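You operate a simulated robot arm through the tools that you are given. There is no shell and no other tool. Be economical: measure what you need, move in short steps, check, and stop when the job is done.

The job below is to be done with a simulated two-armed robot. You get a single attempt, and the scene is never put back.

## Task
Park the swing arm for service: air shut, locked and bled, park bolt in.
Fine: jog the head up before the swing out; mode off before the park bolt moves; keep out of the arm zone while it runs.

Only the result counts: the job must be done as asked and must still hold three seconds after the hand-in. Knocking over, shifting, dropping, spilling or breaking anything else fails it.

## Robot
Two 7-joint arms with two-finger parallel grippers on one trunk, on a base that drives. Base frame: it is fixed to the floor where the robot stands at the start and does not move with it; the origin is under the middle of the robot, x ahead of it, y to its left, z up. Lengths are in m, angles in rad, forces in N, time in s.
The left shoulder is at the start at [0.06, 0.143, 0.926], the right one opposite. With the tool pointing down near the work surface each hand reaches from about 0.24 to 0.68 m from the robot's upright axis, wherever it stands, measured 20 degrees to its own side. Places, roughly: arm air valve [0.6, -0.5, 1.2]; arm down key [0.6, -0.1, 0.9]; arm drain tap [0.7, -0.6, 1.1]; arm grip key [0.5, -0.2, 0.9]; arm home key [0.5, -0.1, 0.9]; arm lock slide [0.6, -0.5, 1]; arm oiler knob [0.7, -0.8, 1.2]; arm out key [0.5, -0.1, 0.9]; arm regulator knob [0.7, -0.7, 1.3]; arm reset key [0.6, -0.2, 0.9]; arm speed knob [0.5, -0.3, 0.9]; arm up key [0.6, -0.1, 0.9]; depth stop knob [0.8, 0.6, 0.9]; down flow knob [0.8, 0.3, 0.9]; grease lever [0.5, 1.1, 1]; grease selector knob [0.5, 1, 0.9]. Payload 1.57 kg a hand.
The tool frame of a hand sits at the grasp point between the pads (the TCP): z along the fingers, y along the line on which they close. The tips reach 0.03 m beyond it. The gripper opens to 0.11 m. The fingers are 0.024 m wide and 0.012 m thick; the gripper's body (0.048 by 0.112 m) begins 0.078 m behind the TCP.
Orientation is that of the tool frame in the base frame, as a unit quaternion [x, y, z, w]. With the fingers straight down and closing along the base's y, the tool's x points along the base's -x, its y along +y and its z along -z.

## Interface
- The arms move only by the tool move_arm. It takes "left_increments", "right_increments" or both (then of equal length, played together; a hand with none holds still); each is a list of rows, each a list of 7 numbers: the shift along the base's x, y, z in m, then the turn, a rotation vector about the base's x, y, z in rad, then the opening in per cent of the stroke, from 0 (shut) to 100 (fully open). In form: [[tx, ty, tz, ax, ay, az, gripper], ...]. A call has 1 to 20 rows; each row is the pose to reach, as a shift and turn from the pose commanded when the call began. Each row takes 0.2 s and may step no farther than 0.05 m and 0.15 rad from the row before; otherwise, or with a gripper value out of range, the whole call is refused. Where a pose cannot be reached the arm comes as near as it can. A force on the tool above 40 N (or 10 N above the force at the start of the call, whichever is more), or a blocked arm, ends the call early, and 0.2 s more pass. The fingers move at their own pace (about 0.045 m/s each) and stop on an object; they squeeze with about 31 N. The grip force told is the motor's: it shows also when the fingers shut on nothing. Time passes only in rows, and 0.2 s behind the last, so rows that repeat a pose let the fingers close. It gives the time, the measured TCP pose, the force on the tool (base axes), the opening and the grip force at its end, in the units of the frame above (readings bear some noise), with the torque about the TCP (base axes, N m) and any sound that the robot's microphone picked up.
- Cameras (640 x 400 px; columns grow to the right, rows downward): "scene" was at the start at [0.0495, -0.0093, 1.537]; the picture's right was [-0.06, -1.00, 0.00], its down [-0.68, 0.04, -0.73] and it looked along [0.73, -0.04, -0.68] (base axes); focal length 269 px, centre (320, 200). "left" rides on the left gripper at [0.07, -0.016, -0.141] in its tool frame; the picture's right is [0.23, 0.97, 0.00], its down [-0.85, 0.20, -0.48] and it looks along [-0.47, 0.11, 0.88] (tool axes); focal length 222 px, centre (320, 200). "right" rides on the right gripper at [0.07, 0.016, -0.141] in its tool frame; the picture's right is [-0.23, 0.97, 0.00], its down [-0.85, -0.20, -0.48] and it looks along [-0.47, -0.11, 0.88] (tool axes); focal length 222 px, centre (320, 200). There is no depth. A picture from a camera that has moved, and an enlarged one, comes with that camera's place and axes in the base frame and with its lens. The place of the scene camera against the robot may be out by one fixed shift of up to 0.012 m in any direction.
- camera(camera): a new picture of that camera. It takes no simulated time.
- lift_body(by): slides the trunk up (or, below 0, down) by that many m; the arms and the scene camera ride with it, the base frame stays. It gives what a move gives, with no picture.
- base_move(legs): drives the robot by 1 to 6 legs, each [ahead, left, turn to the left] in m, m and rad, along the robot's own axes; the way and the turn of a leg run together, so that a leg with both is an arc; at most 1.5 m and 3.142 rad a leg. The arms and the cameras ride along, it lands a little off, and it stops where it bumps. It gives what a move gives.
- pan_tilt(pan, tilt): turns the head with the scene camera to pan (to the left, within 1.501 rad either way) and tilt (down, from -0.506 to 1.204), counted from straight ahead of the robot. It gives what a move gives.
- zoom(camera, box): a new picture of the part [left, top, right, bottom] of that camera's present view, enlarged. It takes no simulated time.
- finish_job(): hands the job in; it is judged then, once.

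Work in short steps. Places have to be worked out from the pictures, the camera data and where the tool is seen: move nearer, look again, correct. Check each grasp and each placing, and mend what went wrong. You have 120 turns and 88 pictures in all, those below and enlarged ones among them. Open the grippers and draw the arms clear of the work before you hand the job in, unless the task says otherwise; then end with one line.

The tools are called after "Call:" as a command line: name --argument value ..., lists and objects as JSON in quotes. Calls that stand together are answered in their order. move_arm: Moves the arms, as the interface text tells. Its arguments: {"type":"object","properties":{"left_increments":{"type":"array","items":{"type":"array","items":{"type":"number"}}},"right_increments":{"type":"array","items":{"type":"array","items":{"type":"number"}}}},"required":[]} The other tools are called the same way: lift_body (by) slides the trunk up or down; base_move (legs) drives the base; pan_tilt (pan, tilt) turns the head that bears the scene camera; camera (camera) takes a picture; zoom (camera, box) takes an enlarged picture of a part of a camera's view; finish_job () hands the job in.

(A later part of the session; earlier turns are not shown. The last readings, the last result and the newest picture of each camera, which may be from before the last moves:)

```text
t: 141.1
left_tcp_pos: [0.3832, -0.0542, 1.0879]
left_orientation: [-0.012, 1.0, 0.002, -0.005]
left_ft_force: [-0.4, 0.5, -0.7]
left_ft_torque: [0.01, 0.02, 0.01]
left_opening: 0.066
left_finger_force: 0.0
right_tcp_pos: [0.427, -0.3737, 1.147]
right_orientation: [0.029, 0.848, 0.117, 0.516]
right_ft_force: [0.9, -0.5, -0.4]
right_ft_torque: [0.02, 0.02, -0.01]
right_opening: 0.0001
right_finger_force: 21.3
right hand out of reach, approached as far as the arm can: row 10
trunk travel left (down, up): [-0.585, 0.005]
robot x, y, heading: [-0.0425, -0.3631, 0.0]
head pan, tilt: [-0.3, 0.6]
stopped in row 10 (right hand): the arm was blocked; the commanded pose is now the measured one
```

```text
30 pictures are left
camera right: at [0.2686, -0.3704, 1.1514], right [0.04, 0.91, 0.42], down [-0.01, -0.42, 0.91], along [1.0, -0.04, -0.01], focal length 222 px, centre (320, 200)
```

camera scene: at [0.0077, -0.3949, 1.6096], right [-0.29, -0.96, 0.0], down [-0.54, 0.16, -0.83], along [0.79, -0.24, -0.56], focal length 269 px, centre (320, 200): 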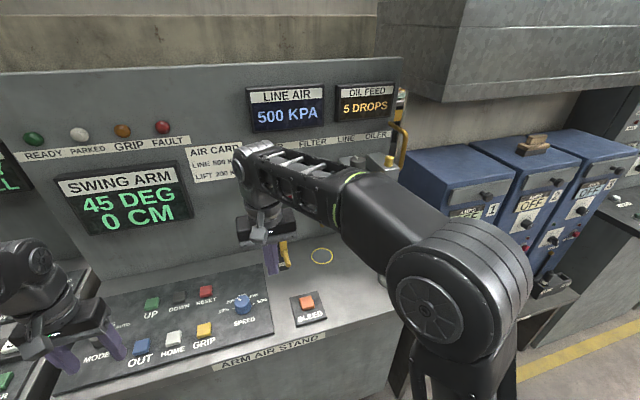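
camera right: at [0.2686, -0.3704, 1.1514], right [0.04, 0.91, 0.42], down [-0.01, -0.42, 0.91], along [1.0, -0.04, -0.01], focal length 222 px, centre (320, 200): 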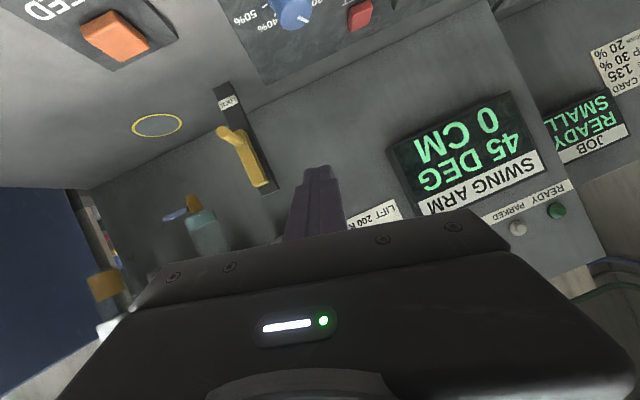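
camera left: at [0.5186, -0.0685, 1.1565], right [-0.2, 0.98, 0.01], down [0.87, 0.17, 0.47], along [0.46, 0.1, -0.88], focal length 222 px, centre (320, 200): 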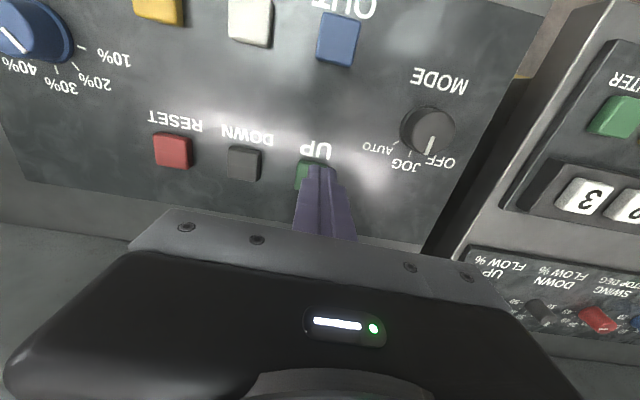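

Blocked by a joint limit at about 28° below horizontal forward, which is good enough for pushing. I'll raise and move forward to bring the closed tip above the lever's free end.

Call:
move_arm --right_increments '[[0, -0.01, 0.045, 0, 0, 0, 0], [0, -0.02, 0.09, 0, 0, 0, 0], [0.02, -0.03, 0.13, 0, 0, 0, 0], [0.06, -0.04, 0.14, 0, 0, 0, 0], [0.1, -0.041, 0.14, 0, 0, 0, 0], [0.135, -0.041, 0.14, 0, 0, 0, 0], [0.135, -0.041, 0.14, 0, 0, 0, 0]]'

Call:
zoom --camera "scene" --box '[200, 80, 440, 280]'

Call:
camera --camera "right"

```text
t: 142.7
left_tcp_pos: [0.3819, -0.0551, 1.0891]
left_orientation: [-0.014, 1.0, 0.001, -0.005]
left_ft_force: [0.1, 0.5, -0.9]
left_ft_torque: [0.01, -0.06, 0.02]
left_opening: 0.0661
left_finger_force: 0.1
right_tcp_pos: [0.5605, -0.4157, 1.2869]
right_orientation: [0.029, 0.847, 0.114, 0.518]
right_ft_force: [-0.2, -0.2, -0.6]
right_ft_torque: [0.0, -0.02, -0.01]
right_opening: 0.0
right_finger_force: 21.3
trunk travel left (down, up): [-0.585, 0.005]
robot x, y, heading: [-0.0427, -0.364, 0.006]
head pan, tilt: [-0.3, 0.6]
```

```text
2.00 times, centred on (320, 180) of scene
camera zoom: at [0.0096, -0.3953, 1.6095], right [-0.29, -0.96, 0.0], down [-0.54, 0.17, -0.83], along [0.79, -0.24, -0.56], focal length 538 px, centre (320, 240)
```

zoom: 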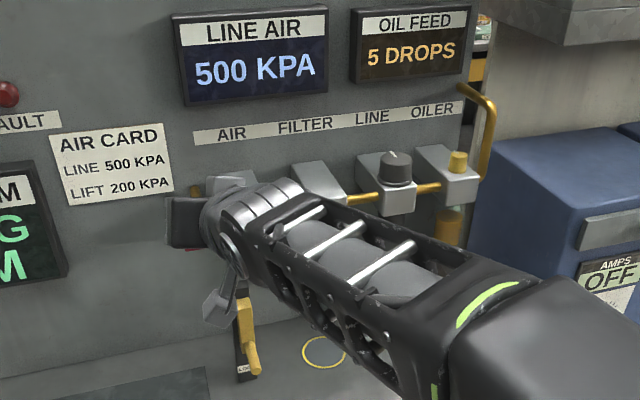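

```text
28 pictures are left
camera right: at [0.4022, -0.4123, 1.2905], right [0.03, 0.91, 0.42], down [-0.01, -0.42, 0.91], along [1.0, -0.04, 0.0], focal length 222 px, centre (320, 200)
```

right: 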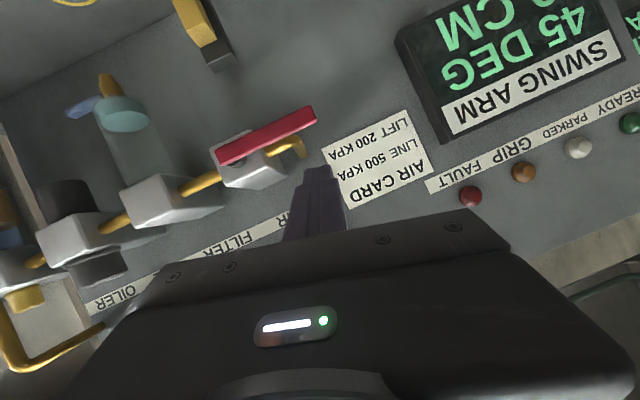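

The lever runs from y≈-0.485 to its free end y≈-0.393 at z≈1.216, x≈0.60. I'll push it down along an arc about the pivot (y≈-0.478), first half and then check.

Call:
move_arm --right_increments '[[0.0285, -0.004, -0.025, 0, 0, 0, 0], [0.0285, -0.004, -0.0475, 0, 0, 0, 0], [0.0285, -0.002, -0.0635, 0, 0, 0, 0], [0.0285, -0.003, -0.08, 0, 0, 0, 0], [0.0285, -0.009, -0.095, 0, 0, 0, 0]]'

Call:
camera --camera "right"

```text
t: 143.9
left_tcp_pos: [0.382, -0.0539, 1.0883]
left_orientation: [-0.014, 1.0, 0.002, -0.005]
left_ft_force: [0.8, 0.1, -0.5]
left_ft_torque: [0.0, 0.0, 0.03]
left_opening: 0.0661
left_finger_force: 0.1
right_tcp_pos: [0.5875, -0.4227, 1.1919]
right_orientation: [0.028, 0.848, 0.114, 0.516]
right_ft_force: [-6.3, 5.7, -1.8]
right_ft_torque: [0.07, 0.09, 0.12]
right_opening: 0.0
right_finger_force: 21.1
trunk travel left (down, up): [-0.585, 0.005]
robot x, y, heading: [-0.0389, -0.3655, 0.006]
head pan, tilt: [-0.3, 0.6]
```

```text
27 pictures are left
camera right: at [0.4289, -0.4199, 1.197], right [0.03, 0.91, 0.42], down [-0.01, -0.42, 0.91], along [1.0, -0.04, -0.01], focal length 222 px, centre (320, 200)
```

right: 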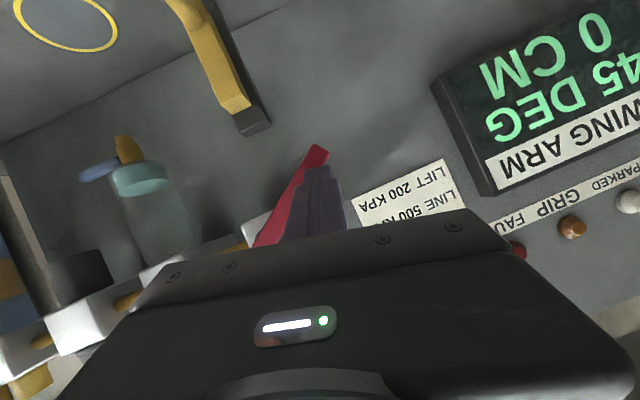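

The lever is following, about halfway. Continue the arc to vertical.

Call:
move_arm --right_increments '[[0, -0.009, -0.0135, 0, 0, 0, 0], [0, -0.022, -0.024, 0, 0, 0, 0], [0, -0.037, -0.0305, 0, 0, 0, 0], [0, -0.047, -0.032, 0, 0, 0, 0], [0, -0.047, -0.032, 0, 0, 0, 0]]'

Call:
camera --camera "right"

Call:
zoom --camera "scene" --box '[200, 80, 440, 280]'

```text
t: 145.1
left_tcp_pos: [0.3809, -0.0544, 1.0894]
left_orientation: [-0.014, 1.0, 0.0, -0.005]
left_ft_force: [-0.2, -0.3, 0.0]
left_ft_torque: [0.0, -0.02, -0.01]
left_opening: 0.066
left_finger_force: 0.1
right_tcp_pos: [0.5914, -0.4698, 1.1615]
right_orientation: [0.026, 0.848, 0.117, 0.517]
right_ft_force: [-2.1, 9.0, 1.1]
right_ft_torque: [0.01, -0.03, 0.21]
right_opening: 0.0001
right_finger_force: 20.7
trunk travel left (down, up): [-0.585, 0.005]
robot x, y, heading: [-0.0376, -0.3643, 0.004]
head pan, tilt: [-0.3, 0.6]
```

```text
26 pictures are left
camera right: at [0.4331, -0.4658, 1.1647], right [0.03, 0.91, 0.42], down [-0.01, -0.42, 0.91], along [1.0, -0.03, 0.0], focal length 222 px, centre (320, 200)
```

right: 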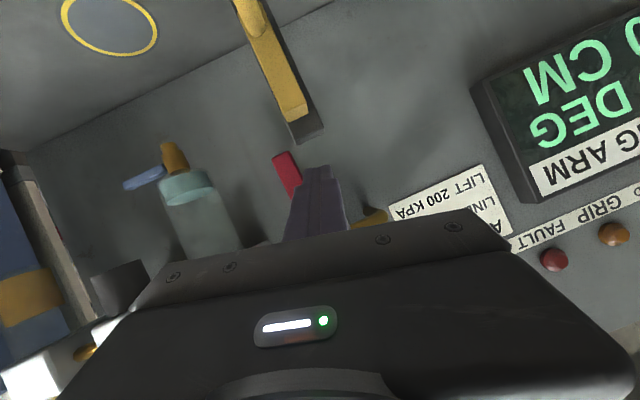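

```text
2.00 times, centred on (320, 180) of scene
camera zoom: at [0.0101, -0.3937, 1.6095], right [-0.29, -0.96, 0.0], down [-0.54, 0.16, -0.83], along [0.79, -0.24, -0.56], focal length 538 px, centre (320, 240)
```

zoom: 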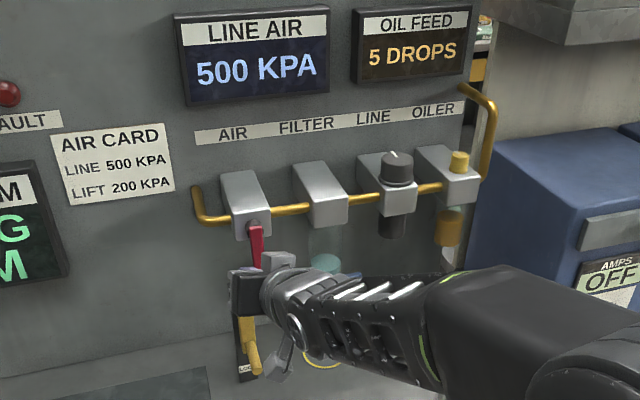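

The lever hangs vertical. A slight extra nudge against the stop, then back off and retract the right hand.

Call:
move_arm --right_increments '[[0, -0.004, 0, 0, 0, 0, 0], [0, -0.008, 0, 0, 0, 0, 0], [0, -0.008, 0, 0, 0, 0, 0], [0, 0.02, 0, 0, 0, 0, 0], [-0.03, 0.03, 0, 0, 0, 0, 0], [-0.07, 0.03, 0, 0, 0, 0, 0], [-0.11, 0.03, 0, 0, 0, 0, 20], [-0.14, 0.03, -0.02, 0, 0, 0, 50]]'

Call:
zoom --camera "scene" --box '[200, 80, 440, 280]'

```text
t: 146.9
left_tcp_pos: [0.3817, -0.0551, 1.0883]
left_orientation: [-0.013, 1.0, 0.002, -0.005]
left_ft_force: [0.9, -0.5, 0.3]
left_ft_torque: [-0.01, -0.02, -0.01]
left_opening: 0.0663
left_finger_force: 0.0
right_tcp_pos: [0.4505, -0.4396, 1.1398]
right_orientation: [0.029, 0.848, 0.115, 0.517]
right_ft_force: [0.5, 0.2, -0.6]
right_ft_torque: [0.02, -0.02, 0.02]
right_opening: 0.0482
right_finger_force: 0.1
trunk travel left (down, up): [-0.585, 0.005]
robot x, y, heading: [-0.0396, -0.3691, 0.004]
head pan, tilt: [-0.3, 0.6]
```

```text
2.00 times, centred on (320, 180) of scene
camera zoom: at [0.0103, -0.3954, 1.6095], right [-0.29, -0.96, 0.0], down [-0.54, 0.17, -0.83], along [0.79, -0.24, -0.56], focal length 538 px, centre (320, 240)
```

zoom: 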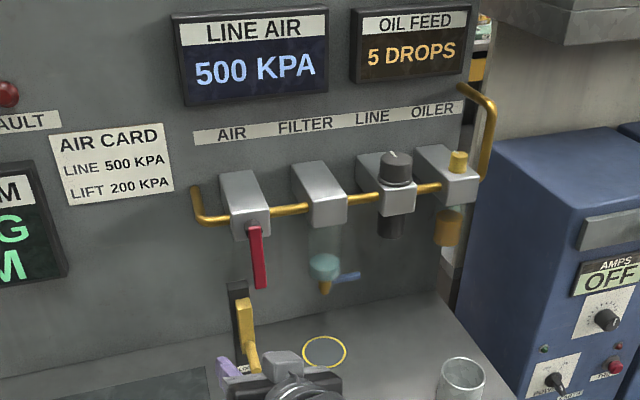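

Valve is shut (lever perpendicular). The lock slide's peg is at about x 0.545–0.60, y -0.457, z 1.022. I'll approach with open fingers and check before gripping.

Call:
move_arm --right_increments '[[0.01, -0.01, -0.045, 0, 0, 0, 50], [0.03, -0.02, -0.085, 0, 0, 0, 50], [0.0615, -0.027, -0.092, 0, 0, 0, 50], [0.088, -0.022, -0.105, 0, 0, 0, 50]]'

Call:
camera --camera "right"

```text
t: 147.9
left_tcp_pos: [0.3828, -0.054, 1.0874]
left_orientation: [-0.013, 1.0, 0.001, -0.005]
left_ft_force: [-0.3, -0.9, -0.3]
left_ft_torque: [0.0, 0.02, 0.04]
left_opening: 0.0661
left_finger_force: 0.0
right_tcp_pos: [0.5414, -0.4587, 1.0324]
right_orientation: [0.028, 0.848, 0.117, 0.516]
right_ft_force: [0.3, 0.7, -0.5]
right_ft_torque: [-0.03, 0.02, -0.01]
right_opening: 0.055
right_finger_force: 0.1
right hand out of reach, approached as far as the arm can: row 1
trunk travel left (down, up): [-0.585, 0.005]
robot x, y, heading: [-0.0418, -0.3652, -0.002]
head pan, tilt: [-0.3, 0.6]
```

```text
23 pictures are left
camera right: at [0.3825, -0.4554, 1.0367], right [0.04, 0.91, 0.42], down [-0.01, -0.42, 0.91], along [1.0, -0.04, -0.01], focal length 222 px, centre (320, 200)
```

right: 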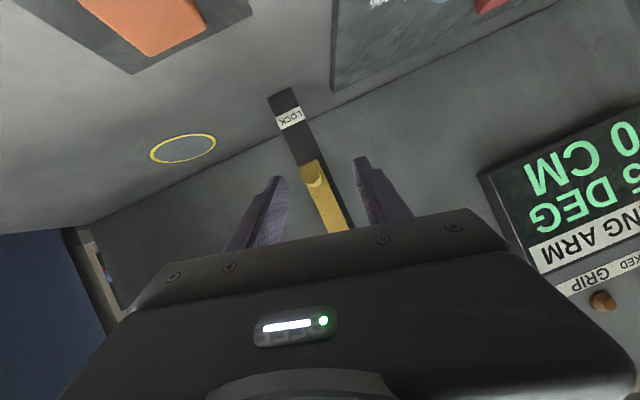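

Peg is between the fingers. Advance 27 mm along the tool axis and close.

Call:
move_arm --right_increments '[[0.0245, 0.001, -0.012, 0, 0, 0, 50], [0.0245, 0.001, -0.012, 0, 0, 0, 5], [0.0245, 0.001, -0.012, 0, 0, 0, 5], [0.0245, 0.001, -0.012, 0, 0, 0, 5], [0.0245, 0.001, -0.012, 0, 0, 0, 5]]'

```text
t: 149.1
left_tcp_pos: [0.3816, -0.0561, 1.0897]
left_orientation: [-0.012, 1.0, 0.001, -0.005]
left_ft_force: [-1.2, 0.5, -0.2]
left_ft_torque: [0.04, -0.02, -0.03]
left_opening: 0.0658
left_finger_force: 0.0
right_tcp_pos: [0.5626, -0.4609, 1.0203]
right_orientation: [0.031, 0.848, 0.115, 0.517]
right_ft_force: [-0.6, -7.8, -0.6]
right_ft_torque: [-0.05, 0.2, -1.23]
right_opening: 0.0179
right_finger_force: 29.1
trunk travel left (down, up): [-0.585, 0.005]
robot x, y, heading: [-0.0403, -0.3614, 0.003]
head pan, tilt: [-0.3, 0.6]
```

Gripped (opening 0.018 m). I'll try lifting the slide by 3 cm and read the force.

Call:
move_arm --right_increments '[[0, -0.002, 0.01, 0, 0, 0, 5], [0, -0.002, 0.02, 0, 0, 0, 5], [0, -0.002, 0.03, 0, 0, 0, 5], [0, -0.002, 0.03, 0, 0, 0, 5]]'

Call:
camera --camera "right"

```text
t: 150.1
left_tcp_pos: [0.3819, -0.0554, 1.0874]
left_orientation: [-0.012, 1.0, 0.002, -0.005]
left_ft_force: [-0.2, -0.3, -0.1]
left_ft_torque: [-0.02, -0.03, -0.09]
left_opening: 0.0659
left_finger_force: 0.1
right_tcp_pos: [0.563, -0.4619, 1.052]
right_orientation: [0.027, 0.848, 0.117, 0.517]
right_ft_force: [-3.7, 1.0, -0.5]
right_ft_torque: [0.0, 0.81, -1.08]
right_opening: 0.018
right_finger_force: 32.6
trunk travel left (down, up): [-0.585, 0.005]
robot x, y, heading: [-0.0412, -0.3659, 0.006]
head pan, tilt: [-0.3, 0.6]
```

```text
22 pictures are left
camera right: at [0.4046, -0.4588, 1.0568], right [0.03, 0.91, 0.42], down [-0.01, -0.42, 0.91], along [1.0, -0.04, 0.0], focal length 222 px, centre (320, 200)
```

right: 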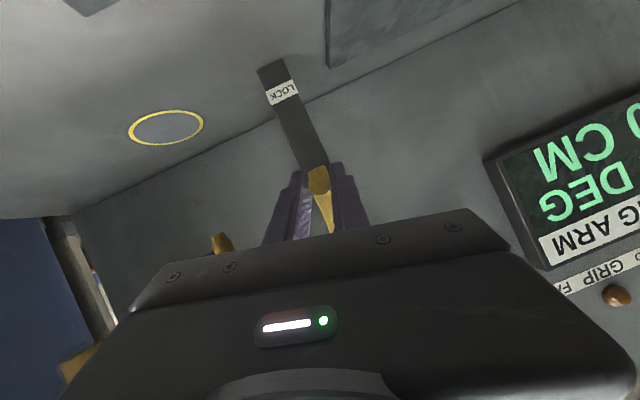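

The slide moves up freely with the hand, toward the lever. Continue upward until it meets a stop.

Call:
move_arm --right_increments '[[0, 0, 0.01, 0, 0, 0, 5], [0, 0, 0.02, 0, 0, 0, 5], [0, 0, 0.03, 0, 0, 0, 5], [0, 0, 0.04, 0, 0, 0, 5], [0, 0, 0.05, 0, 0, 0, 5], [0, 0, 0.06, 0, 0, 0, 5]]'

Call:
zoom --camera "scene" --box '[200, 80, 440, 280]'

```text
t: 151.5
left_tcp_pos: [0.3829, -0.0541, 1.0877]
left_orientation: [-0.013, 1.0, 0.001, -0.005]
left_ft_force: [0.6, -0.6, 0.4]
left_ft_torque: [-0.03, -0.02, 0.02]
left_opening: 0.0661
left_finger_force: 0.1
right_tcp_pos: [0.5633, -0.4632, 1.1111]
right_orientation: [0.029, 0.847, 0.115, 0.518]
right_ft_force: [0.5, 0.7, 0.4]
right_ft_torque: [0.0, -0.02, 0.0]
right_opening: 0.0056
right_finger_force: 0.1
trunk travel left (down, up): [-0.585, 0.005]
robot x, y, heading: [-0.0444, -0.3664, 0.004]
head pan, tilt: [-0.3, 0.6]
```

```text
2.00 times, centred on (320, 180) of scene
camera zoom: at [0.0104, -0.395, 1.6095], right [-0.29, -0.96, 0.0], down [-0.54, 0.16, -0.83], along [0.79, -0.24, -0.56], focal length 538 px, centre (320, 240)
```

zoom: 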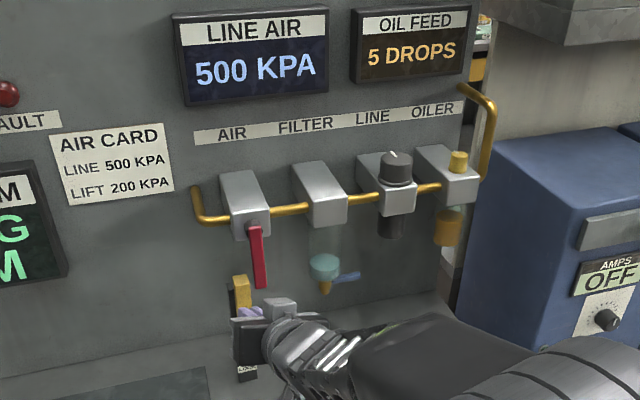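

The fingers slid off the peg, so it likely reached its stop. I'll back the hand off and look.

Call:
move_arm --right_increments '[[-0.03, 0, 0.01, 0, 0, 0, 40], [-0.07, 0, 0.01, 0, 0, 0, 50], [-0.11, 0, 0.01, 0, 0, 0, 50]]'

Call:
camera --camera "right"

Call:
zoom --camera "scene" --box '[240, 140, 340, 300]'

```text
t: 152.3
left_tcp_pos: [0.3808, -0.0554, 1.0897]
left_orientation: [-0.013, 1.0, 0.002, -0.005]
left_ft_force: [0.1, -0.9, 0.8]
left_ft_torque: [-0.01, 0.02, 0.0]
left_opening: 0.0661
left_finger_force: 0.0
right_tcp_pos: [0.4623, -0.4628, 1.1234]
right_orientation: [0.028, 0.848, 0.116, 0.517]
right_ft_force: [-0.6, -0.4, 0.2]
right_ft_torque: [0.0, -0.02, -0.03]
right_opening: 0.0551
right_finger_force: 0.0
right hand out of reach, approached as far as the arm can: row 3
trunk travel left (down, up): [-0.585, 0.005]
robot x, y, heading: [-0.0404, -0.3657, 0.006]
head pan, tilt: [-0.3, 0.6]
```

```text
20 pictures are left
camera right: at [0.3044, -0.4582, 1.127], right [0.04, 0.91, 0.42], down [-0.01, -0.42, 0.91], along [1.0, -0.04, -0.01], focal length 222 px, centre (320, 200)
```

right: 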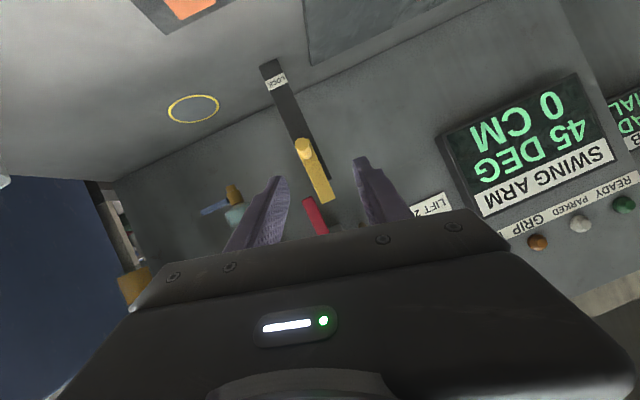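

```text
2.50 times, centred on (290, 220) of scene
camera zoom: at [0.0097, -0.3956, 1.6095], right [-0.29, -0.96, 0.0], down [-0.54, 0.17, -0.83], along [0.79, -0.24, -0.56], focal length 673 px, centre (395, 150)
```

zoom: 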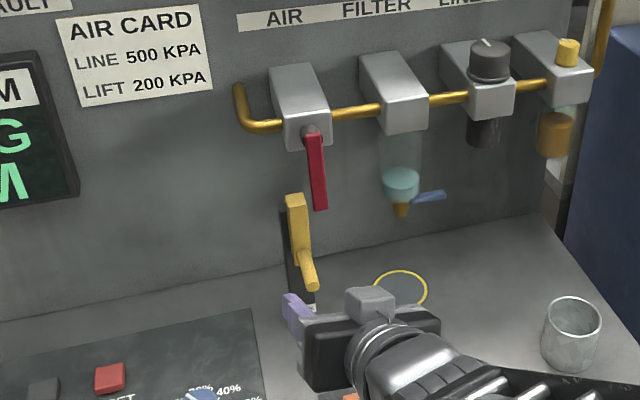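

The slide rose ~4.4 cm and its top stands above the rail, beside the lever's end. I'll regrip and tug upward once to confirm it is at its stop.

Call:
move_arm --right_increments '[[0.02, 0.002, -0.03, 0, 0, 0, 50], [0.06, 0.002, -0.045, 0, 0, 0, 50], [0.1, 0.002, -0.059, 0, 0, 0, 50], [0.1, 0.002, -0.059, 0, 0, 0, 5], [0.1, 0.002, -0.059, 0, 0, 0, 5], [0.1, 0.002, -0.059, 0, 0, 0, 5], [0.1, 0.002, -0.059, 0, 0, 0, 5], [0.1, 0.002, -0.054, 0, 0, 0, 5], [0.1, 0.002, -0.049, 0, 0, 0, 5], [0.1, 0.002, -0.049, 0, 0, 0, 5]]'

```text
t: 154.5
left_tcp_pos: [0.3841, -0.0559, 1.0887]
left_orientation: [-0.014, 1.0, 0.002, -0.006]
left_ft_force: [-0.7, -0.6, 0.5]
left_ft_torque: [-0.02, -0.03, -0.01]
left_opening: 0.066
left_finger_force: 0.0
right_tcp_pos: [0.562, -0.4627, 1.0714]
right_orientation: [0.031, 0.852, 0.113, 0.511]
right_ft_force: [-4.5, -2.2, -28.2]
right_ft_torque: [-0.08, 0.73, -1.03]
right_opening: 0.0172
right_finger_force: 33.0
trunk travel left (down, up): [-0.585, 0.005]
robot x, y, heading: [-0.0406, -0.3624, -0.0]
head pan, tilt: [-0.3, 0.6]
```

28 N against the lift: the lock is home at its stop. I'll release, back off, and turn the hand back to tool-down above the BLEED button (~(0.472,-0.49)).

Call:
move_arm --right_increments '[[0, 0, -0.006, 0, 0, 0, 5], [0, 0, -0.006, 0, 0, 0, 50], [0, 0, -0.006, 0, 0, 0, 50], [-0.04, 0, 0.01, 0, 0, 0, 50], [-0.08, 0, 0.03, 0, 0, 0, 40], [-0.1, -0.01, 0.04, -0.03, 0.136, 0.007, 20], [-0.1, -0.02, 0.04, -0.06, 0.272, 0.015, 0], [-0.1, -0.03, 0.04, -0.09, 0.408, 0.022, 0], [-0.1, -0.03, 0.04, -0.12, 0.544, 0.03, 0], [-0.1, -0.03, 0.04, -0.15, 0.68, 0.037, 0], [-0.09, -0.03, 0.04, -0.18, 0.816, 0.044, 0], [-0.09, -0.03, 0.03, -0.21, 0.952, 0.052, 0], [-0.09, -0.029, 0.0, -0.244, 1.088, 0.059, 0], [-0.09, -0.029, -0.04, -0.244, 1.088, 0.059, 0], [-0.09, -0.029, -0.06, -0.244, 1.088, 0.059, 0], [-0.09, -0.029, -0.06, -0.244, 1.088, 0.059, 0]]'

Call:
camera --camera "right"

```text
t: 157.9
left_tcp_pos: [0.3821, -0.0557, 1.0877]
left_orientation: [-0.013, 1.0, 0.002, -0.005]
left_ft_force: [0.3, 0.5, -0.3]
left_ft_torque: [0.0, 0.01, 0.01]
left_opening: 0.0661
left_finger_force: 0.1
right_tcp_pos: [0.4734, -0.4912, 1.0171]
right_orientation: [0.001, 1.0, 0.0, 0.0]
right_ft_force: [0.6, 0.1, 0.1]
right_ft_torque: [-0.01, 0.0, 0.01]
right_opening: 0.0001
right_finger_force: 21.8
trunk travel left (down, up): [-0.585, 0.005]
robot x, y, heading: [-0.0422, -0.3631, 0.006]
head pan, tilt: [-0.3, 0.6]
```

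```text
18 pictures are left
camera right: at [0.4039, -0.4745, 1.1582], right [0.23, 0.97, 0.0], down [0.85, -0.2, 0.48], along [0.47, -0.11, -0.88], focal length 222 px, centre (320, 200)
```

right: 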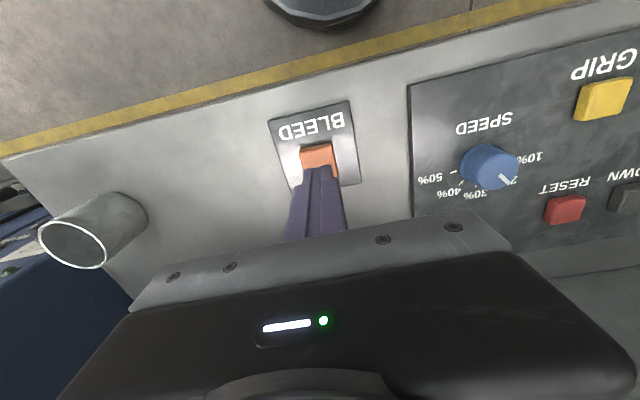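

Aligned with the BLEED button within a few mm. Pressing down.

Call:
move_arm --right_increments '[[0.004, -0.002, -0.04, 0, 0, 0, 0], [0.004, -0.002, -0.055, 0, 0, 0, 0], [0.004, -0.002, -0.06, 0, 0, 0, 0], [0.004, -0.002, -0.064, 0, 0, 0, 0], [0.004, -0.002, -0.067, 0, 0, 0, 0], [0.004, -0.002, -0.069, 0, 0, 0, 0], [0.004, -0.002, -0.069, 0, 0, 0, 0]]'

```text
t: 159.5
left_tcp_pos: [0.3821, -0.0565, 1.0876]
left_orientation: [-0.014, 1.0, 0.001, -0.005]
left_ft_force: [0.7, -0.7, -0.4]
left_ft_torque: [-0.02, 0.01, 0.05]
left_opening: 0.0659
left_finger_force: 0.1
right_tcp_pos: [0.4771, -0.4924, 0.9508]
right_orientation: [0.001, 1.0, -0.001, 0.003]
right_ft_force: [1.8, -4.9, 12.2]
right_ft_torque: [-0.13, -0.05, 0.04]
right_opening: 0.0
right_finger_force: 21.2
trunk travel left (down, up): [-0.585, 0.005]
robot x, y, heading: [-0.039, -0.3691, 0.006]
head pan, tilt: [-0.3, 0.6]
heard: click
```

Click heard at 12 N; I'll push slightly more and hold for 4 s to bleed down.

Call:
move_arm --right_increments '[[0, 0, -0.002, 0, 0, 0, 0], [0, 0, -0.002, 0, 0, 0, 0], [0, 0, -0.002, 0, 0, 0, 0], [0, 0, -0.002, 0, 0, 0, 0], [0, 0, -0.002, 0, 0, 0, 0], [0, 0, -0.002, 0, 0, 0, 0], [0, 0, -0.002, 0, 0, 0, 0], [0, 0, -0.002, 0, 0, 0, 0], [0, 0, -0.002, 0, 0, 0, 0], [0, 0, -0.002, 0, 0, 0, 0], [0, 0, -0.002, 0, 0, 0, 0], [0, 0, -0.002, 0, 0, 0, 0], [0, 0, -0.002, 0, 0, 0, 0], [0, 0, -0.002, 0, 0, 0, 0], [0, 0, -0.002, 0, 0, 0, 0], [0, 0, -0.002, 0, 0, 0, 0], [0, 0, -0.002, 0, 0, 0, 0], [0, 0, -0.002, 0, 0, 0, 0], [0, 0, -0.002, 0, 0, 0, 0], [0, 0, -0.002, 0, 0, 0, 0]]'

Call:
camera --camera "scene"

```text
t: 163.7
left_tcp_pos: [0.3816, -0.0556, 1.0876]
left_orientation: [-0.012, 1.0, 0.002, -0.004]
left_ft_force: [0.5, -0.2, 0.6]
left_ft_torque: [0.0, 0.0, -0.03]
left_opening: 0.0659
left_finger_force: 0.1
right_tcp_pos: [0.4765, -0.4918, 0.9482]
right_orientation: [0.001, 1.0, 0.0, 0.003]
right_ft_force: [5.1, -8.1, 28.9]
right_ft_torque: [-0.24, -0.16, 0.02]
right_opening: 0.0
right_finger_force: 21.2
trunk travel left (down, up): [-0.585, 0.005]
robot x, y, heading: [-0.0397, -0.3644, 0.007]
head pan, tilt: [-0.3, 0.6]
```

```text
17 pictures are left
camera scene: at [0.009, -0.3958, 1.6096], right [-0.29, -0.96, 0.0], down [-0.54, 0.17, -0.83], along [0.79, -0.24, -0.56], focal length 269 px, centre (320, 200)
```

scene: 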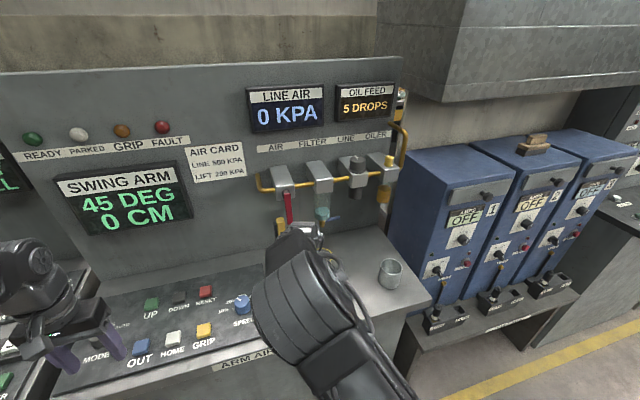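

Line air reads 0 KPA. I'll lift the hand clear and go back down the aisle to the arm to find the park bolt.

Call:
move_arm --right_increments '[[0, 0, 0.04, 0, 0, 0, 0], [-0.02, 0, 0.08, 0, 0, 0, 20], [-0.06, -0.02, 0.11, 0, 0, 0, 50], [-0.1, -0.05, 0.11, 0, 0, 0, 100], [-0.12, -0.08, 0.11, 0, 0, 0, 100]]'

Call:
base_move --legs '[[-0.2, 0, 0], [0, 0, -1.57], [1.2, 0.2, 0]]'

Call:
pan_tilt --pan -0.9 --tilt 0.15

Call:
camera --camera "scene"

```text
refused: row 3 steps farther than a row can; nothing moved
```

```text
t: 164.5
left_tcp_pos: [0.372, -0.0561, 1.0874]
left_orientation: [-0.014, 1.0, 0.001, -0.006]
left_ft_force: [0.6, -0.2, 0.1]
left_ft_torque: [0.02, -0.02, 0.01]
left_opening: 0.0661
left_finger_force: 0.1
right_tcp_pos: [0.4717, -0.4905, 0.9524]
right_orientation: [0.0, 1.0, 0.001, 0.008]
right_ft_force: [-2.6, -0.1, 10.3]
right_ft_torque: [-0.02, 0.12, 0.02]
right_opening: 0.0
right_finger_force: 21.3
trunk travel left (down, up): [-0.585, 0.005]
robot x, y, heading: [-0.0483, -0.3675, 0.006]
head pan, tilt: [-0.3, 0.6]
stopped in leg 1: the force on the tool passed its limit (the readings are from after the stop); the commanded pose is now the measured one
```

```text
t: 165.5
left_tcp_pos: [0.3715, -0.0549, 1.0884]
left_orientation: [-0.012, 1.0, 0.002, -0.005]
left_ft_force: [-0.4, 0.8, -0.7]
left_ft_torque: [0.03, 0.0, 0.01]
left_opening: 0.0661
left_finger_force: 0.2
right_tcp_pos: [0.4707, -0.4918, 0.9508]
right_orientation: [0.001, 1.0, 0.0, 0.009]
right_ft_force: [2.0, 0.7, 10.8]
right_ft_torque: [0.01, 0.01, 0.02]
right_opening: 0.0
right_finger_force: 21.2
trunk travel left (down, up): [-0.585, 0.005]
robot x, y, heading: [-0.0471, -0.3621, -0.0]
head pan, tilt: [-0.901, 0.15]
```

```text
16 pictures are left
camera scene: at [-0.0266, -0.4416, 1.651], right [-0.78, -0.62, 0.0], down [-0.09, 0.12, -0.99], along [0.62, -0.77, -0.15], focal length 269 px, centre (320, 200)
```

scene: 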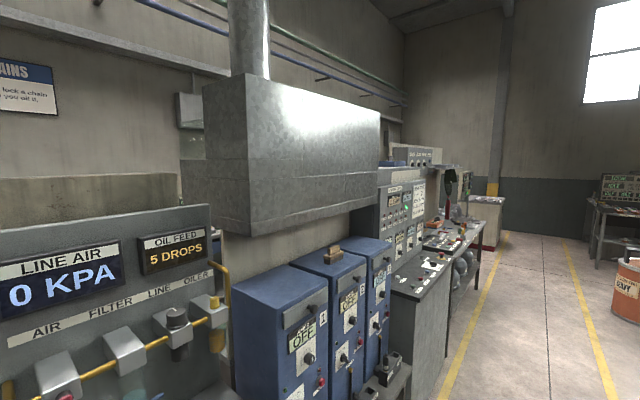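

The row was too long and the drive safely stopped at once with no harm seen. Lift straight up first, with smaller steps.

Call:
move_arm --right_increments '[[0, 0, 0.04, 0, 0, 0, 0], [0, 0, 0.08, 0, 0, 0, 20], [-0.03, 0, 0.11, 0, 0, 0, 50], [-0.06, -0.02, 0.11, 0, 0, 0, 100], [-0.09, -0.05, 0.11, 0, 0, 0, 100], [-0.11, -0.08, 0.11, 0, 0, 0, 100]]'

```text
t: 166.9
left_tcp_pos: [0.3716, -0.0559, 1.088]
left_orientation: [-0.014, 1.0, 0.002, -0.006]
left_ft_force: [-0.4, 0.7, 0.0]
left_ft_torque: [0.01, 0.02, 0.0]
left_opening: 0.0661
left_finger_force: 0.0
right_tcp_pos: [0.3658, -0.5734, 1.0606]
right_orientation: [0.001, 1.0, 0.001, 0.006]
right_ft_force: [-0.1, 0.2, -0.1]
right_ft_torque: [0.02, 0.02, 0.03]
right_opening: 0.1
right_finger_force: 0.1
trunk travel left (down, up): [-0.585, 0.005]
robot x, y, heading: [-0.0496, -0.3632, 0.004]
head pan, tilt: [-0.901, 0.15]
```

Hand clear at z 1.06. Now drive back and down the aisle toward the arm.

Call:
base_move --legs '[[-0.2, 0, 0], [0, 0, -1.57], [1.2, 0.2, 0]]'

Call:
pan_tilt --pan -0.9 --tilt 0.15

Call:
camera --camera "scene"

```text
t: 178.1
left_tcp_pos: [0.3105, -1.987, 1.0884]
left_orientation: [0.688, 0.726, 0.005, -0.003]
left_ft_force: [0.3, -0.9, 0.1]
left_ft_torque: [0.01, 0.03, 0.01]
left_opening: 0.0661
left_finger_force: 0.1
right_tcp_pos: [-0.2088, -1.9958, 1.0616]
right_orientation: [0.698, 0.716, -0.005, 0.005]
right_ft_force: [-0.6, -0.2, 0.3]
right_ft_torque: [-0.04, -0.02, -0.02]
right_opening: 0.1102
right_finger_force: 0.1
trunk travel left (down, up): [-0.585, 0.005]
robot x, y, heading: [-0.0127, -1.5756, -1.538]
head pan, tilt: [-0.901, 0.15]
```

```text
t: 178.7
left_tcp_pos: [0.3105, -1.9879, 1.0877]
left_orientation: [0.688, 0.726, 0.005, -0.002]
left_ft_force: [-0.5, -0.3, -0.4]
left_ft_torque: [-0.01, -0.03, -0.01]
left_opening: 0.0662
left_finger_force: 0.1
right_tcp_pos: [-0.2072, -1.9963, 1.0613]
right_orientation: [0.698, 0.716, -0.005, 0.005]
right_ft_force: [-0.8, 0.1, -0.6]
right_ft_torque: [-0.04, -0.01, 0.02]
right_opening: 0.1103
right_finger_force: 0.0
trunk travel left (down, up): [-0.585, 0.005]
robot x, y, heading: [-0.0092, -1.5733, -1.54]
head pan, tilt: [-0.901, 0.15]
```

```text
15 pictures are left
camera scene: at [-0.0861, -1.608, 1.651], right [-0.64, 0.76, 0.0], down [0.11, 0.1, -0.99], along [-0.76, -0.64, -0.15], focal length 269 px, centre (320, 200)
```

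scene: 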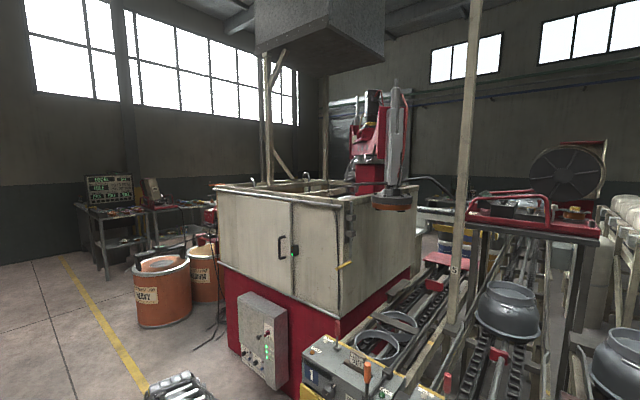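

The arm has swung 45°, its head now above the corner rod — the rod is the park bolt. Zoom in.

Call:
zoom --camera "scene" --box '[300, 80, 460, 290]'

```text
1.90 times, centred on (380, 185) of scene
camera zoom: at [-0.0861, -1.608, 1.651], right [-0.64, 0.76, 0.0], down [0.11, 0.1, -0.99], along [-0.76, -0.64, -0.15], focal length 513 px, centre (206, 229)
```

zoom: 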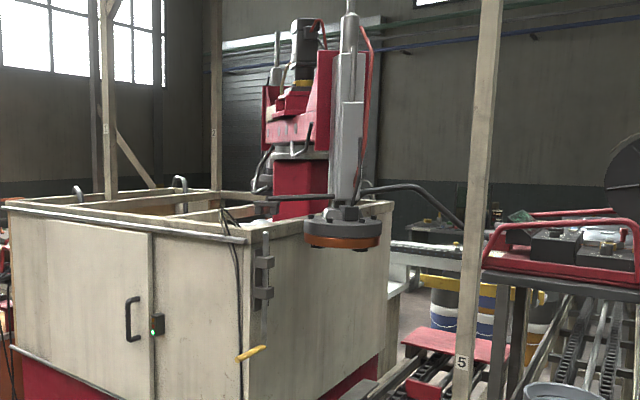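

The bolt is a vertical rod with a horizontal yellow handle from (-1.24,-2.365,1.115) to (-1.125,-2.365,1.115); a bar on the arm now sits above its top. I'll drive level with it, face the tank, and prepare the right hand pointing forward as before.

Call:
base_move --legs '[[1.05, 0, 0], [0, 0, -1.6]]'

Call:
move_arm --right_increments '[[0, 0, 0.03, 0, 0, 0, 100], [0, 0, 0.06, 0, 0.12, 0, 100], [0, 0, 0.08, 0, 0.24, 0, 100], [-0.01, 0, 0.1, 0, 0.36, 0, 100], [-0.02, 0, 0.1, 0, 0.48, 0, 80], [-0.03, 0, 0.1, 0, 0.6, 0, 80], [-0.04, 0, 0.1, 0, 0.72, 0, 70], [-0.05, 0, 0.1, 0, 0.84, 0, 60], [-0.06, 0, 0.1, 0, 0.96, 0, 60], [-0.06, 0, 0.1, 0, 1.08, 0, 60], [-0.06, 0, 0.1, 0, 1.12, 0, 60]]'

```text
t: 188.0
left_tcp_pos: [-0.4003, -2.9476, 1.0886]
left_orientation: [1.0, 0.014, 0.005, 0.002]
left_ft_force: [0.1, 0.4, -0.4]
left_ft_torque: [0.01, 0.02, 0.0]
left_opening: 0.0661
left_finger_force: 0.1
right_tcp_pos: [-0.3961, -2.4283, 1.0614]
right_orientation: [1.0, 0.001, -0.007, 0.001]
right_ft_force: [-0.7, 0.2, 0.0]
right_ft_torque: [0.02, -0.04, 0.04]
right_opening: 0.1101
right_finger_force: 0.0
trunk travel left (down, up): [-0.585, 0.005]
robot x, y, heading: [0.0221, -2.6366, -3.134]
head pan, tilt: [-0.901, 0.15]
```

```text
t: 190.4
left_tcp_pos: [-0.3995, -2.9469, 1.0882]
left_orientation: [1.0, 0.014, 0.005, 0.001]
left_ft_force: [0.6, 0.9, 0.4]
left_ft_torque: [0.03, -0.03, 0.0]
left_opening: 0.0656
left_finger_force: 0.0
right_tcp_pos: [-0.4726, -2.4291, 1.1706]
right_orientation: [0.843, 0.001, -0.538, 0.001]
right_ft_force: [0.2, -1.1, 0.4]
right_ft_torque: [0.03, 0.02, 0.01]
right_opening: 0.066
right_finger_force: 0.1
right hand out of reach, approached as far as the arm can: row 10, 11
trunk travel left (down, up): [-0.585, 0.005]
robot x, y, heading: [0.0189, -2.6357, -3.134]
head pan, tilt: [-0.901, 0.15]
```

Right hand is now pitched forward. Look ahead before closing in.

Call:
pan_tilt --pan -0.2 --tilt 0.5

Call:
camera --camera "scene"

```text
t: 191.5
left_tcp_pos: [-0.3996, -2.9475, 1.0871]
left_orientation: [1.0, 0.014, 0.006, 0.002]
left_ft_force: [0.4, 0.5, -0.3]
left_ft_torque: [0.0, -0.01, -0.01]
left_opening: 0.0658
left_finger_force: 0.1
right_tcp_pos: [-0.4731, -2.4297, 1.1713]
right_orientation: [0.844, 0.001, -0.537, 0.001]
right_ft_force: [0.4, -0.9, -0.1]
right_ft_torque: [0.01, -0.01, 0.01]
right_opening: 0.0659
right_finger_force: 0.0
trunk travel left (down, up): [-0.585, 0.005]
robot x, y, heading: [0.0246, -2.6384, -3.133]
head pan, tilt: [-0.201, 0.499]
```

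```text
13 pictures are left
camera scene: at [-0.0408, -2.6238, 1.6186], right [0.2, 0.98, 0.0], down [0.47, -0.09, -0.88], along [-0.86, 0.17, -0.48], focal length 269 px, centre (320, 200)
```

scene: 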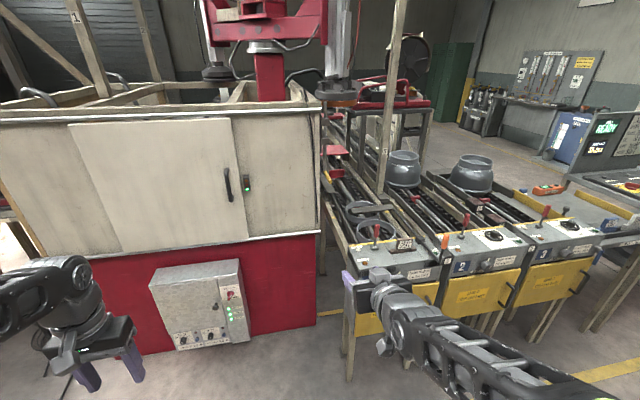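

Path ahead is free: tank front at x≈-1.22, its box at ≈-1.1, lane desk corner at y≈-2.3. Drive 0.48 ahead, 5 cm left.

Call:
base_move --legs '[[0.0, 0.05, 0], [0.48, 0, 0]]'

Call:
camera --camera "right"

```text
t: 194.8
left_tcp_pos: [-0.885, -2.9915, 1.089]
left_orientation: [1.0, 0.008, 0.005, 0.002]
left_ft_force: [-0.3, 0.5, -0.4]
left_ft_torque: [0.01, -0.02, -0.01]
left_opening: 0.0659
left_finger_force: 0.0
right_tcp_pos: [-0.9517, -2.4715, 1.1711]
right_orientation: [0.844, -0.004, -0.536, -0.003]
right_ft_force: [-0.9, -0.7, 0.3]
right_ft_torque: [0.01, 0.02, 0.0]
right_opening: 0.066
right_finger_force: 0.1
trunk travel left (down, up): [-0.585, 0.005]
robot x, y, heading: [-0.4569, -2.6854, 3.132]
head pan, tilt: [-0.201, 0.499]
```

```text
12 pictures are left
camera right: at [-0.795, -2.4905, 1.1673], right [-0.11, -0.97, 0.21], down [0.07, 0.2, 0.98], along [-0.99, 0.12, 0.05], focal length 222 px, centre (320, 200)
```

right: 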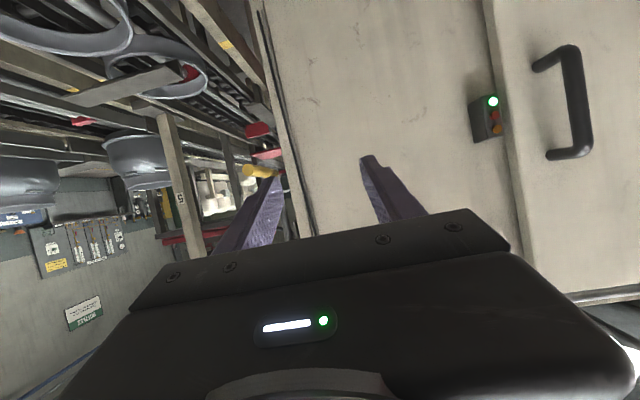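

The handle is at y≈-2.353, z≈1.115. Move sideways, then in along the tool axis to just before it, and check.

Call:
move_arm --right_increments '[[0, 0.04, 0, 0, 0, 0, 60], [0, 0.08, 0, 0, 0, 0, 60], [0, 0.1185, 0, 0, 0, 0, 60], [-0.045, 0.1185, 0, 0, 0, 0, 60], [-0.09, 0.1185, -0.01, 0, 0, 0, 60], [-0.13, 0.1185, -0.025, 0, 0, 0, 60]]'

Call:
camera --camera "right"

```text
t: 196.2
left_tcp_pos: [-0.8872, -2.9913, 1.0883]
left_orientation: [1.0, 0.008, 0.007, 0.001]
left_ft_force: [0.3, 0.0, 0.4]
left_ft_torque: [-0.02, -0.01, 0.0]
left_opening: 0.0662
left_finger_force: 0.1
right_tcp_pos: [-1.0793, -2.3538, 1.1443]
right_orientation: [0.844, -0.004, -0.537, -0.004]
right_ft_force: [-0.3, 0.3, 0.4]
right_ft_torque: [0.0, 0.01, -0.02]
right_opening: 0.0658
right_finger_force: 0.0
trunk travel left (down, up): [-0.585, 0.005]
robot x, y, heading: [-0.4567, -2.6856, 3.135]
head pan, tilt: [-0.201, 0.499]
```

```text
11 pictures are left
camera right: at [-0.9225, -2.3721, 1.1406], right [-0.11, -0.97, 0.2], down [0.07, 0.2, 0.98], along [-0.99, 0.12, 0.05], focal length 222 px, centre (320, 200)
```

right: 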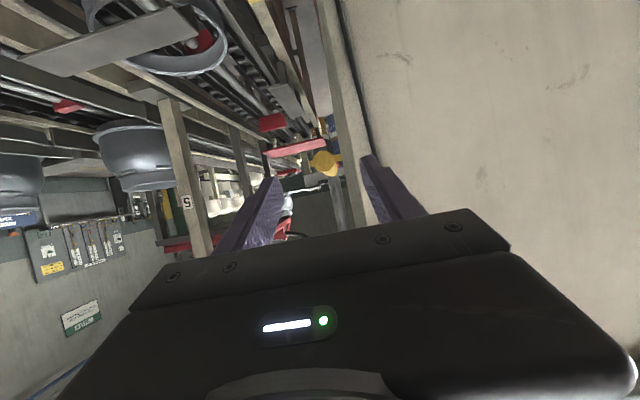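

The handle's end is centred between the fingers. Advance and grip.

Call:
move_arm --right_increments '[[-0.04, 0, -0.014, 0, 0, 0, 60], [-0.071, -0.001, -0.028, 0, 0, 0, 60], [-0.071, -0.001, -0.028, 0, 0, 0, 5], [-0.071, -0.001, -0.028, 0, 0, 0, 5], [-0.071, -0.001, -0.028, 0, 0, 0, 5], [-0.071, -0.001, -0.028, 0, 0, 0, 5]]'

```text
t: 197.7
left_tcp_pos: [-0.8847, -2.9931, 1.0873]
left_orientation: [1.0, 0.008, 0.005, 0.001]
left_ft_force: [-0.6, 0.5, 0.2]
left_ft_torque: [0.03, -0.02, 0.01]
left_opening: 0.0661
left_finger_force: 0.1
right_tcp_pos: [-1.1517, -2.3575, 1.1158]
right_orientation: [0.844, -0.002, -0.536, -0.003]
right_ft_force: [1.0, -12.5, -2.1]
right_ft_torque: [-0.03, 0.26, 1.06]
right_opening: 0.018
right_finger_force: 23.8
trunk travel left (down, up): [-0.585, 0.005]
robot x, y, heading: [-0.4576, -2.6863, 3.136]
head pan, tilt: [-0.201, 0.499]
```

Gripped (0.018 m). Lift the bolt 5 cm and read the force, easing 3 mm to -y.

Call:
move_arm --right_increments '[[0, -0.003, 0.01, 0, 0, 0, 5], [0, -0.003, 0.02, 0, 0, 0, 5], [0, -0.003, 0.03, 0, 0, 0, 5], [0, -0.003, 0.04, 0, 0, 0, 5], [0, -0.003, 0.05, 0, 0, 0, 5]]'

Call:
camera --camera "right"

```text
t: 198.8
left_tcp_pos: [-0.8845, -2.992, 1.0871]
left_orientation: [1.0, 0.007, 0.006, 0.001]
left_ft_force: [-0.3, -0.1, 0.1]
left_ft_torque: [-0.03, -0.01, 0.0]
left_opening: 0.0659
left_finger_force: 0.1
right_tcp_pos: [-1.1533, -2.3588, 1.1696]
right_orientation: [0.844, -0.004, -0.537, -0.004]
right_ft_force: [2.9, -11.3, -3.8]
right_ft_torque: [0.12, -0.34, 1.56]
right_opening: 0.0179
right_finger_force: 33.1
trunk travel left (down, up): [-0.585, 0.005]
robot x, y, heading: [-0.4574, -2.6845, 3.136]
head pan, tilt: [-0.201, 0.499]
```

```text
10 pictures are left
camera right: at [-0.9957, -2.3773, 1.1655], right [-0.11, -0.97, 0.2], down [0.07, 0.2, 0.98], along [-0.99, 0.12, 0.05], focal length 222 px, centre (320, 200)
```

right: 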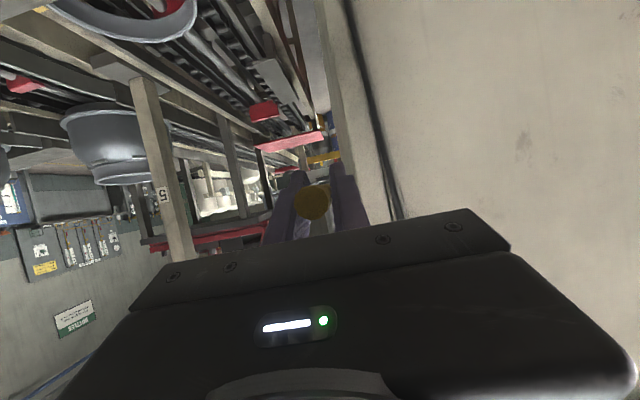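

The bolt rises with the hand. Continue up in small steps.

Call:
move_arm --right_increments '[[0, -0.001, 0.01, 0, 0, 0, 5], [0, -0.001, 0.02, 0, 0, 0, 5], [0, -0.001, 0.03, 0, 0, 0, 5], [0, -0.001, 0.04, 0, 0, 0, 5]]'

```text
t: 199.8
left_tcp_pos: [-0.8867, -2.9927, 1.0886]
left_orientation: [1.0, 0.008, 0.007, 0.001]
left_ft_force: [0.6, -0.3, -0.4]
left_ft_torque: [-0.01, 0.04, -0.01]
left_opening: 0.0659
left_finger_force: 0.0
right_tcp_pos: [-1.1537, -2.3606, 1.2118]
right_orientation: [0.842, -0.005, -0.54, -0.003]
right_ft_force: [-9.6, -7.5, -7.0]
right_ft_torque: [-0.06, -0.06, 0.0]
right_opening: 0.018
right_finger_force: 6.8
trunk travel left (down, up): [-0.585, 0.005]
robot x, y, heading: [-0.4559, -2.6857, 3.134]
head pan, tilt: [-0.201, 0.499]
```

The grip force dropped; it may be slipping at a stop. Check with a picture.

Call:
camera --camera "right"

Call:
zoom --camera "scene" --box '[240, 40, 440, 260]'

```text
9 pictures are left
camera right: at [-0.9965, -2.3779, 1.2069], right [-0.11, -0.97, 0.21], down [0.08, 0.2, 0.98], along [-0.99, 0.12, 0.05], focal length 222 px, centre (320, 200)
```

right: 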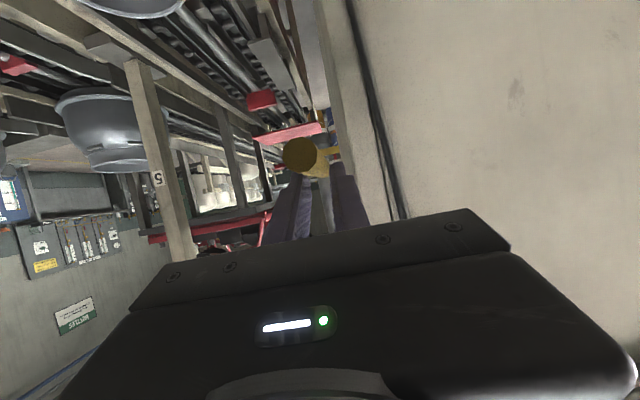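

```text
1.82 times, centred on (340, 150) of scene
camera zoom: at [-0.523, -2.6733, 1.6188], right [0.21, 0.98, 0.0], down [0.47, -0.1, -0.88], along [-0.86, 0.18, -0.48], focal length 489 px, centre (284, 291)
```

zoom: 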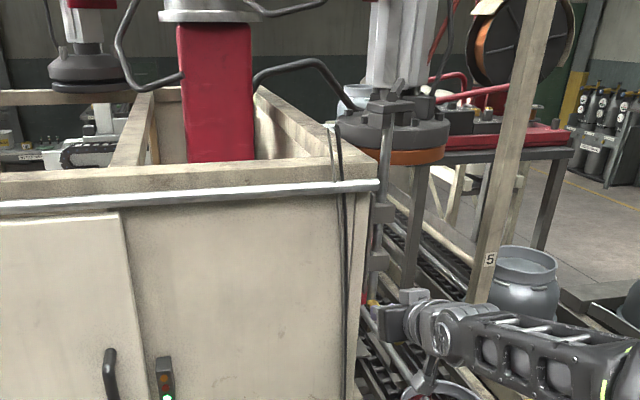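

Call:
zoom --camera "scene" --box '[350, 60, 420, 210]'

```text
2.67 times, centred on (385, 135) of scene
camera zoom: at [-0.523, -2.6733, 1.6188], right [0.21, 0.98, 0.0], down [0.47, -0.1, -0.88], along [-0.86, 0.18, -0.48], focal length 718 px, centre (147, 373)
```

zoom: 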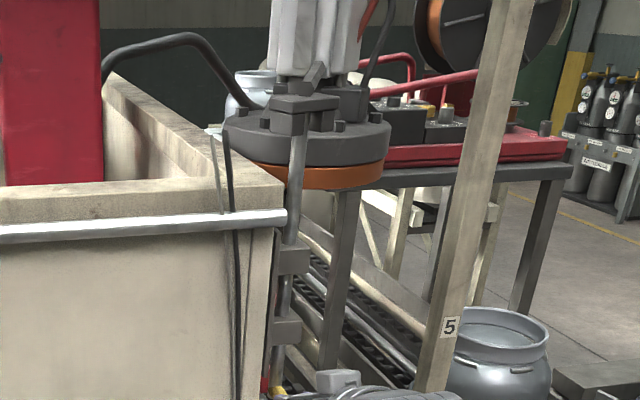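

The rod's top has entered the socket block under the arm's bar. I'll regrip at the handle (z≈1.185) and push up to feel whether it is fully home.

Call:
move_arm --right_increments '[[0, 0, 0, 0, 0, 0, 50], [0, 0, 0, 0, 0, 0, 50], [0, 0.003, -0.015, 0, 0, 0, 50], [0, 0.003, -0.026, 0, 0, 0, 50], [0, 0.003, -0.026, 0, 0, 0, 5], [0, 0.003, -0.026, 0, 0, 0, 5], [0, 0.003, -0.026, 0, 0, 0, 5], [0, 0.003, -0.026, 0, 0, 0, 5], [0, 0.002, -0.021, 0, 0, 0, 5], [0, 0.002, -0.016, 0, 0, 0, 5], [0, 0.002, -0.016, 0, 0, 0, 5]]'

```text
t: 202.2
left_tcp_pos: [-0.8868, -2.9918, 1.0868]
left_orientation: [1.0, 0.009, 0.006, 0.001]
left_ft_force: [-0.5, 0.5, -0.7]
left_ft_torque: [-0.01, 0.02, -0.01]
left_opening: 0.066
left_finger_force: 0.0
right_tcp_pos: [-1.1523, -2.3586, 1.187]
right_orientation: [0.847, -0.003, -0.531, -0.002]
right_ft_force: [2.9, -9.3, -27.1]
right_ft_torque: [0.09, 0.03, 1.69]
right_opening: 0.0181
right_finger_force: 32.4
trunk travel left (down, up): [-0.585, 0.005]
robot x, y, heading: [-0.4578, -2.6886, 3.132]
head pan, tilt: [-0.201, 0.499]
```

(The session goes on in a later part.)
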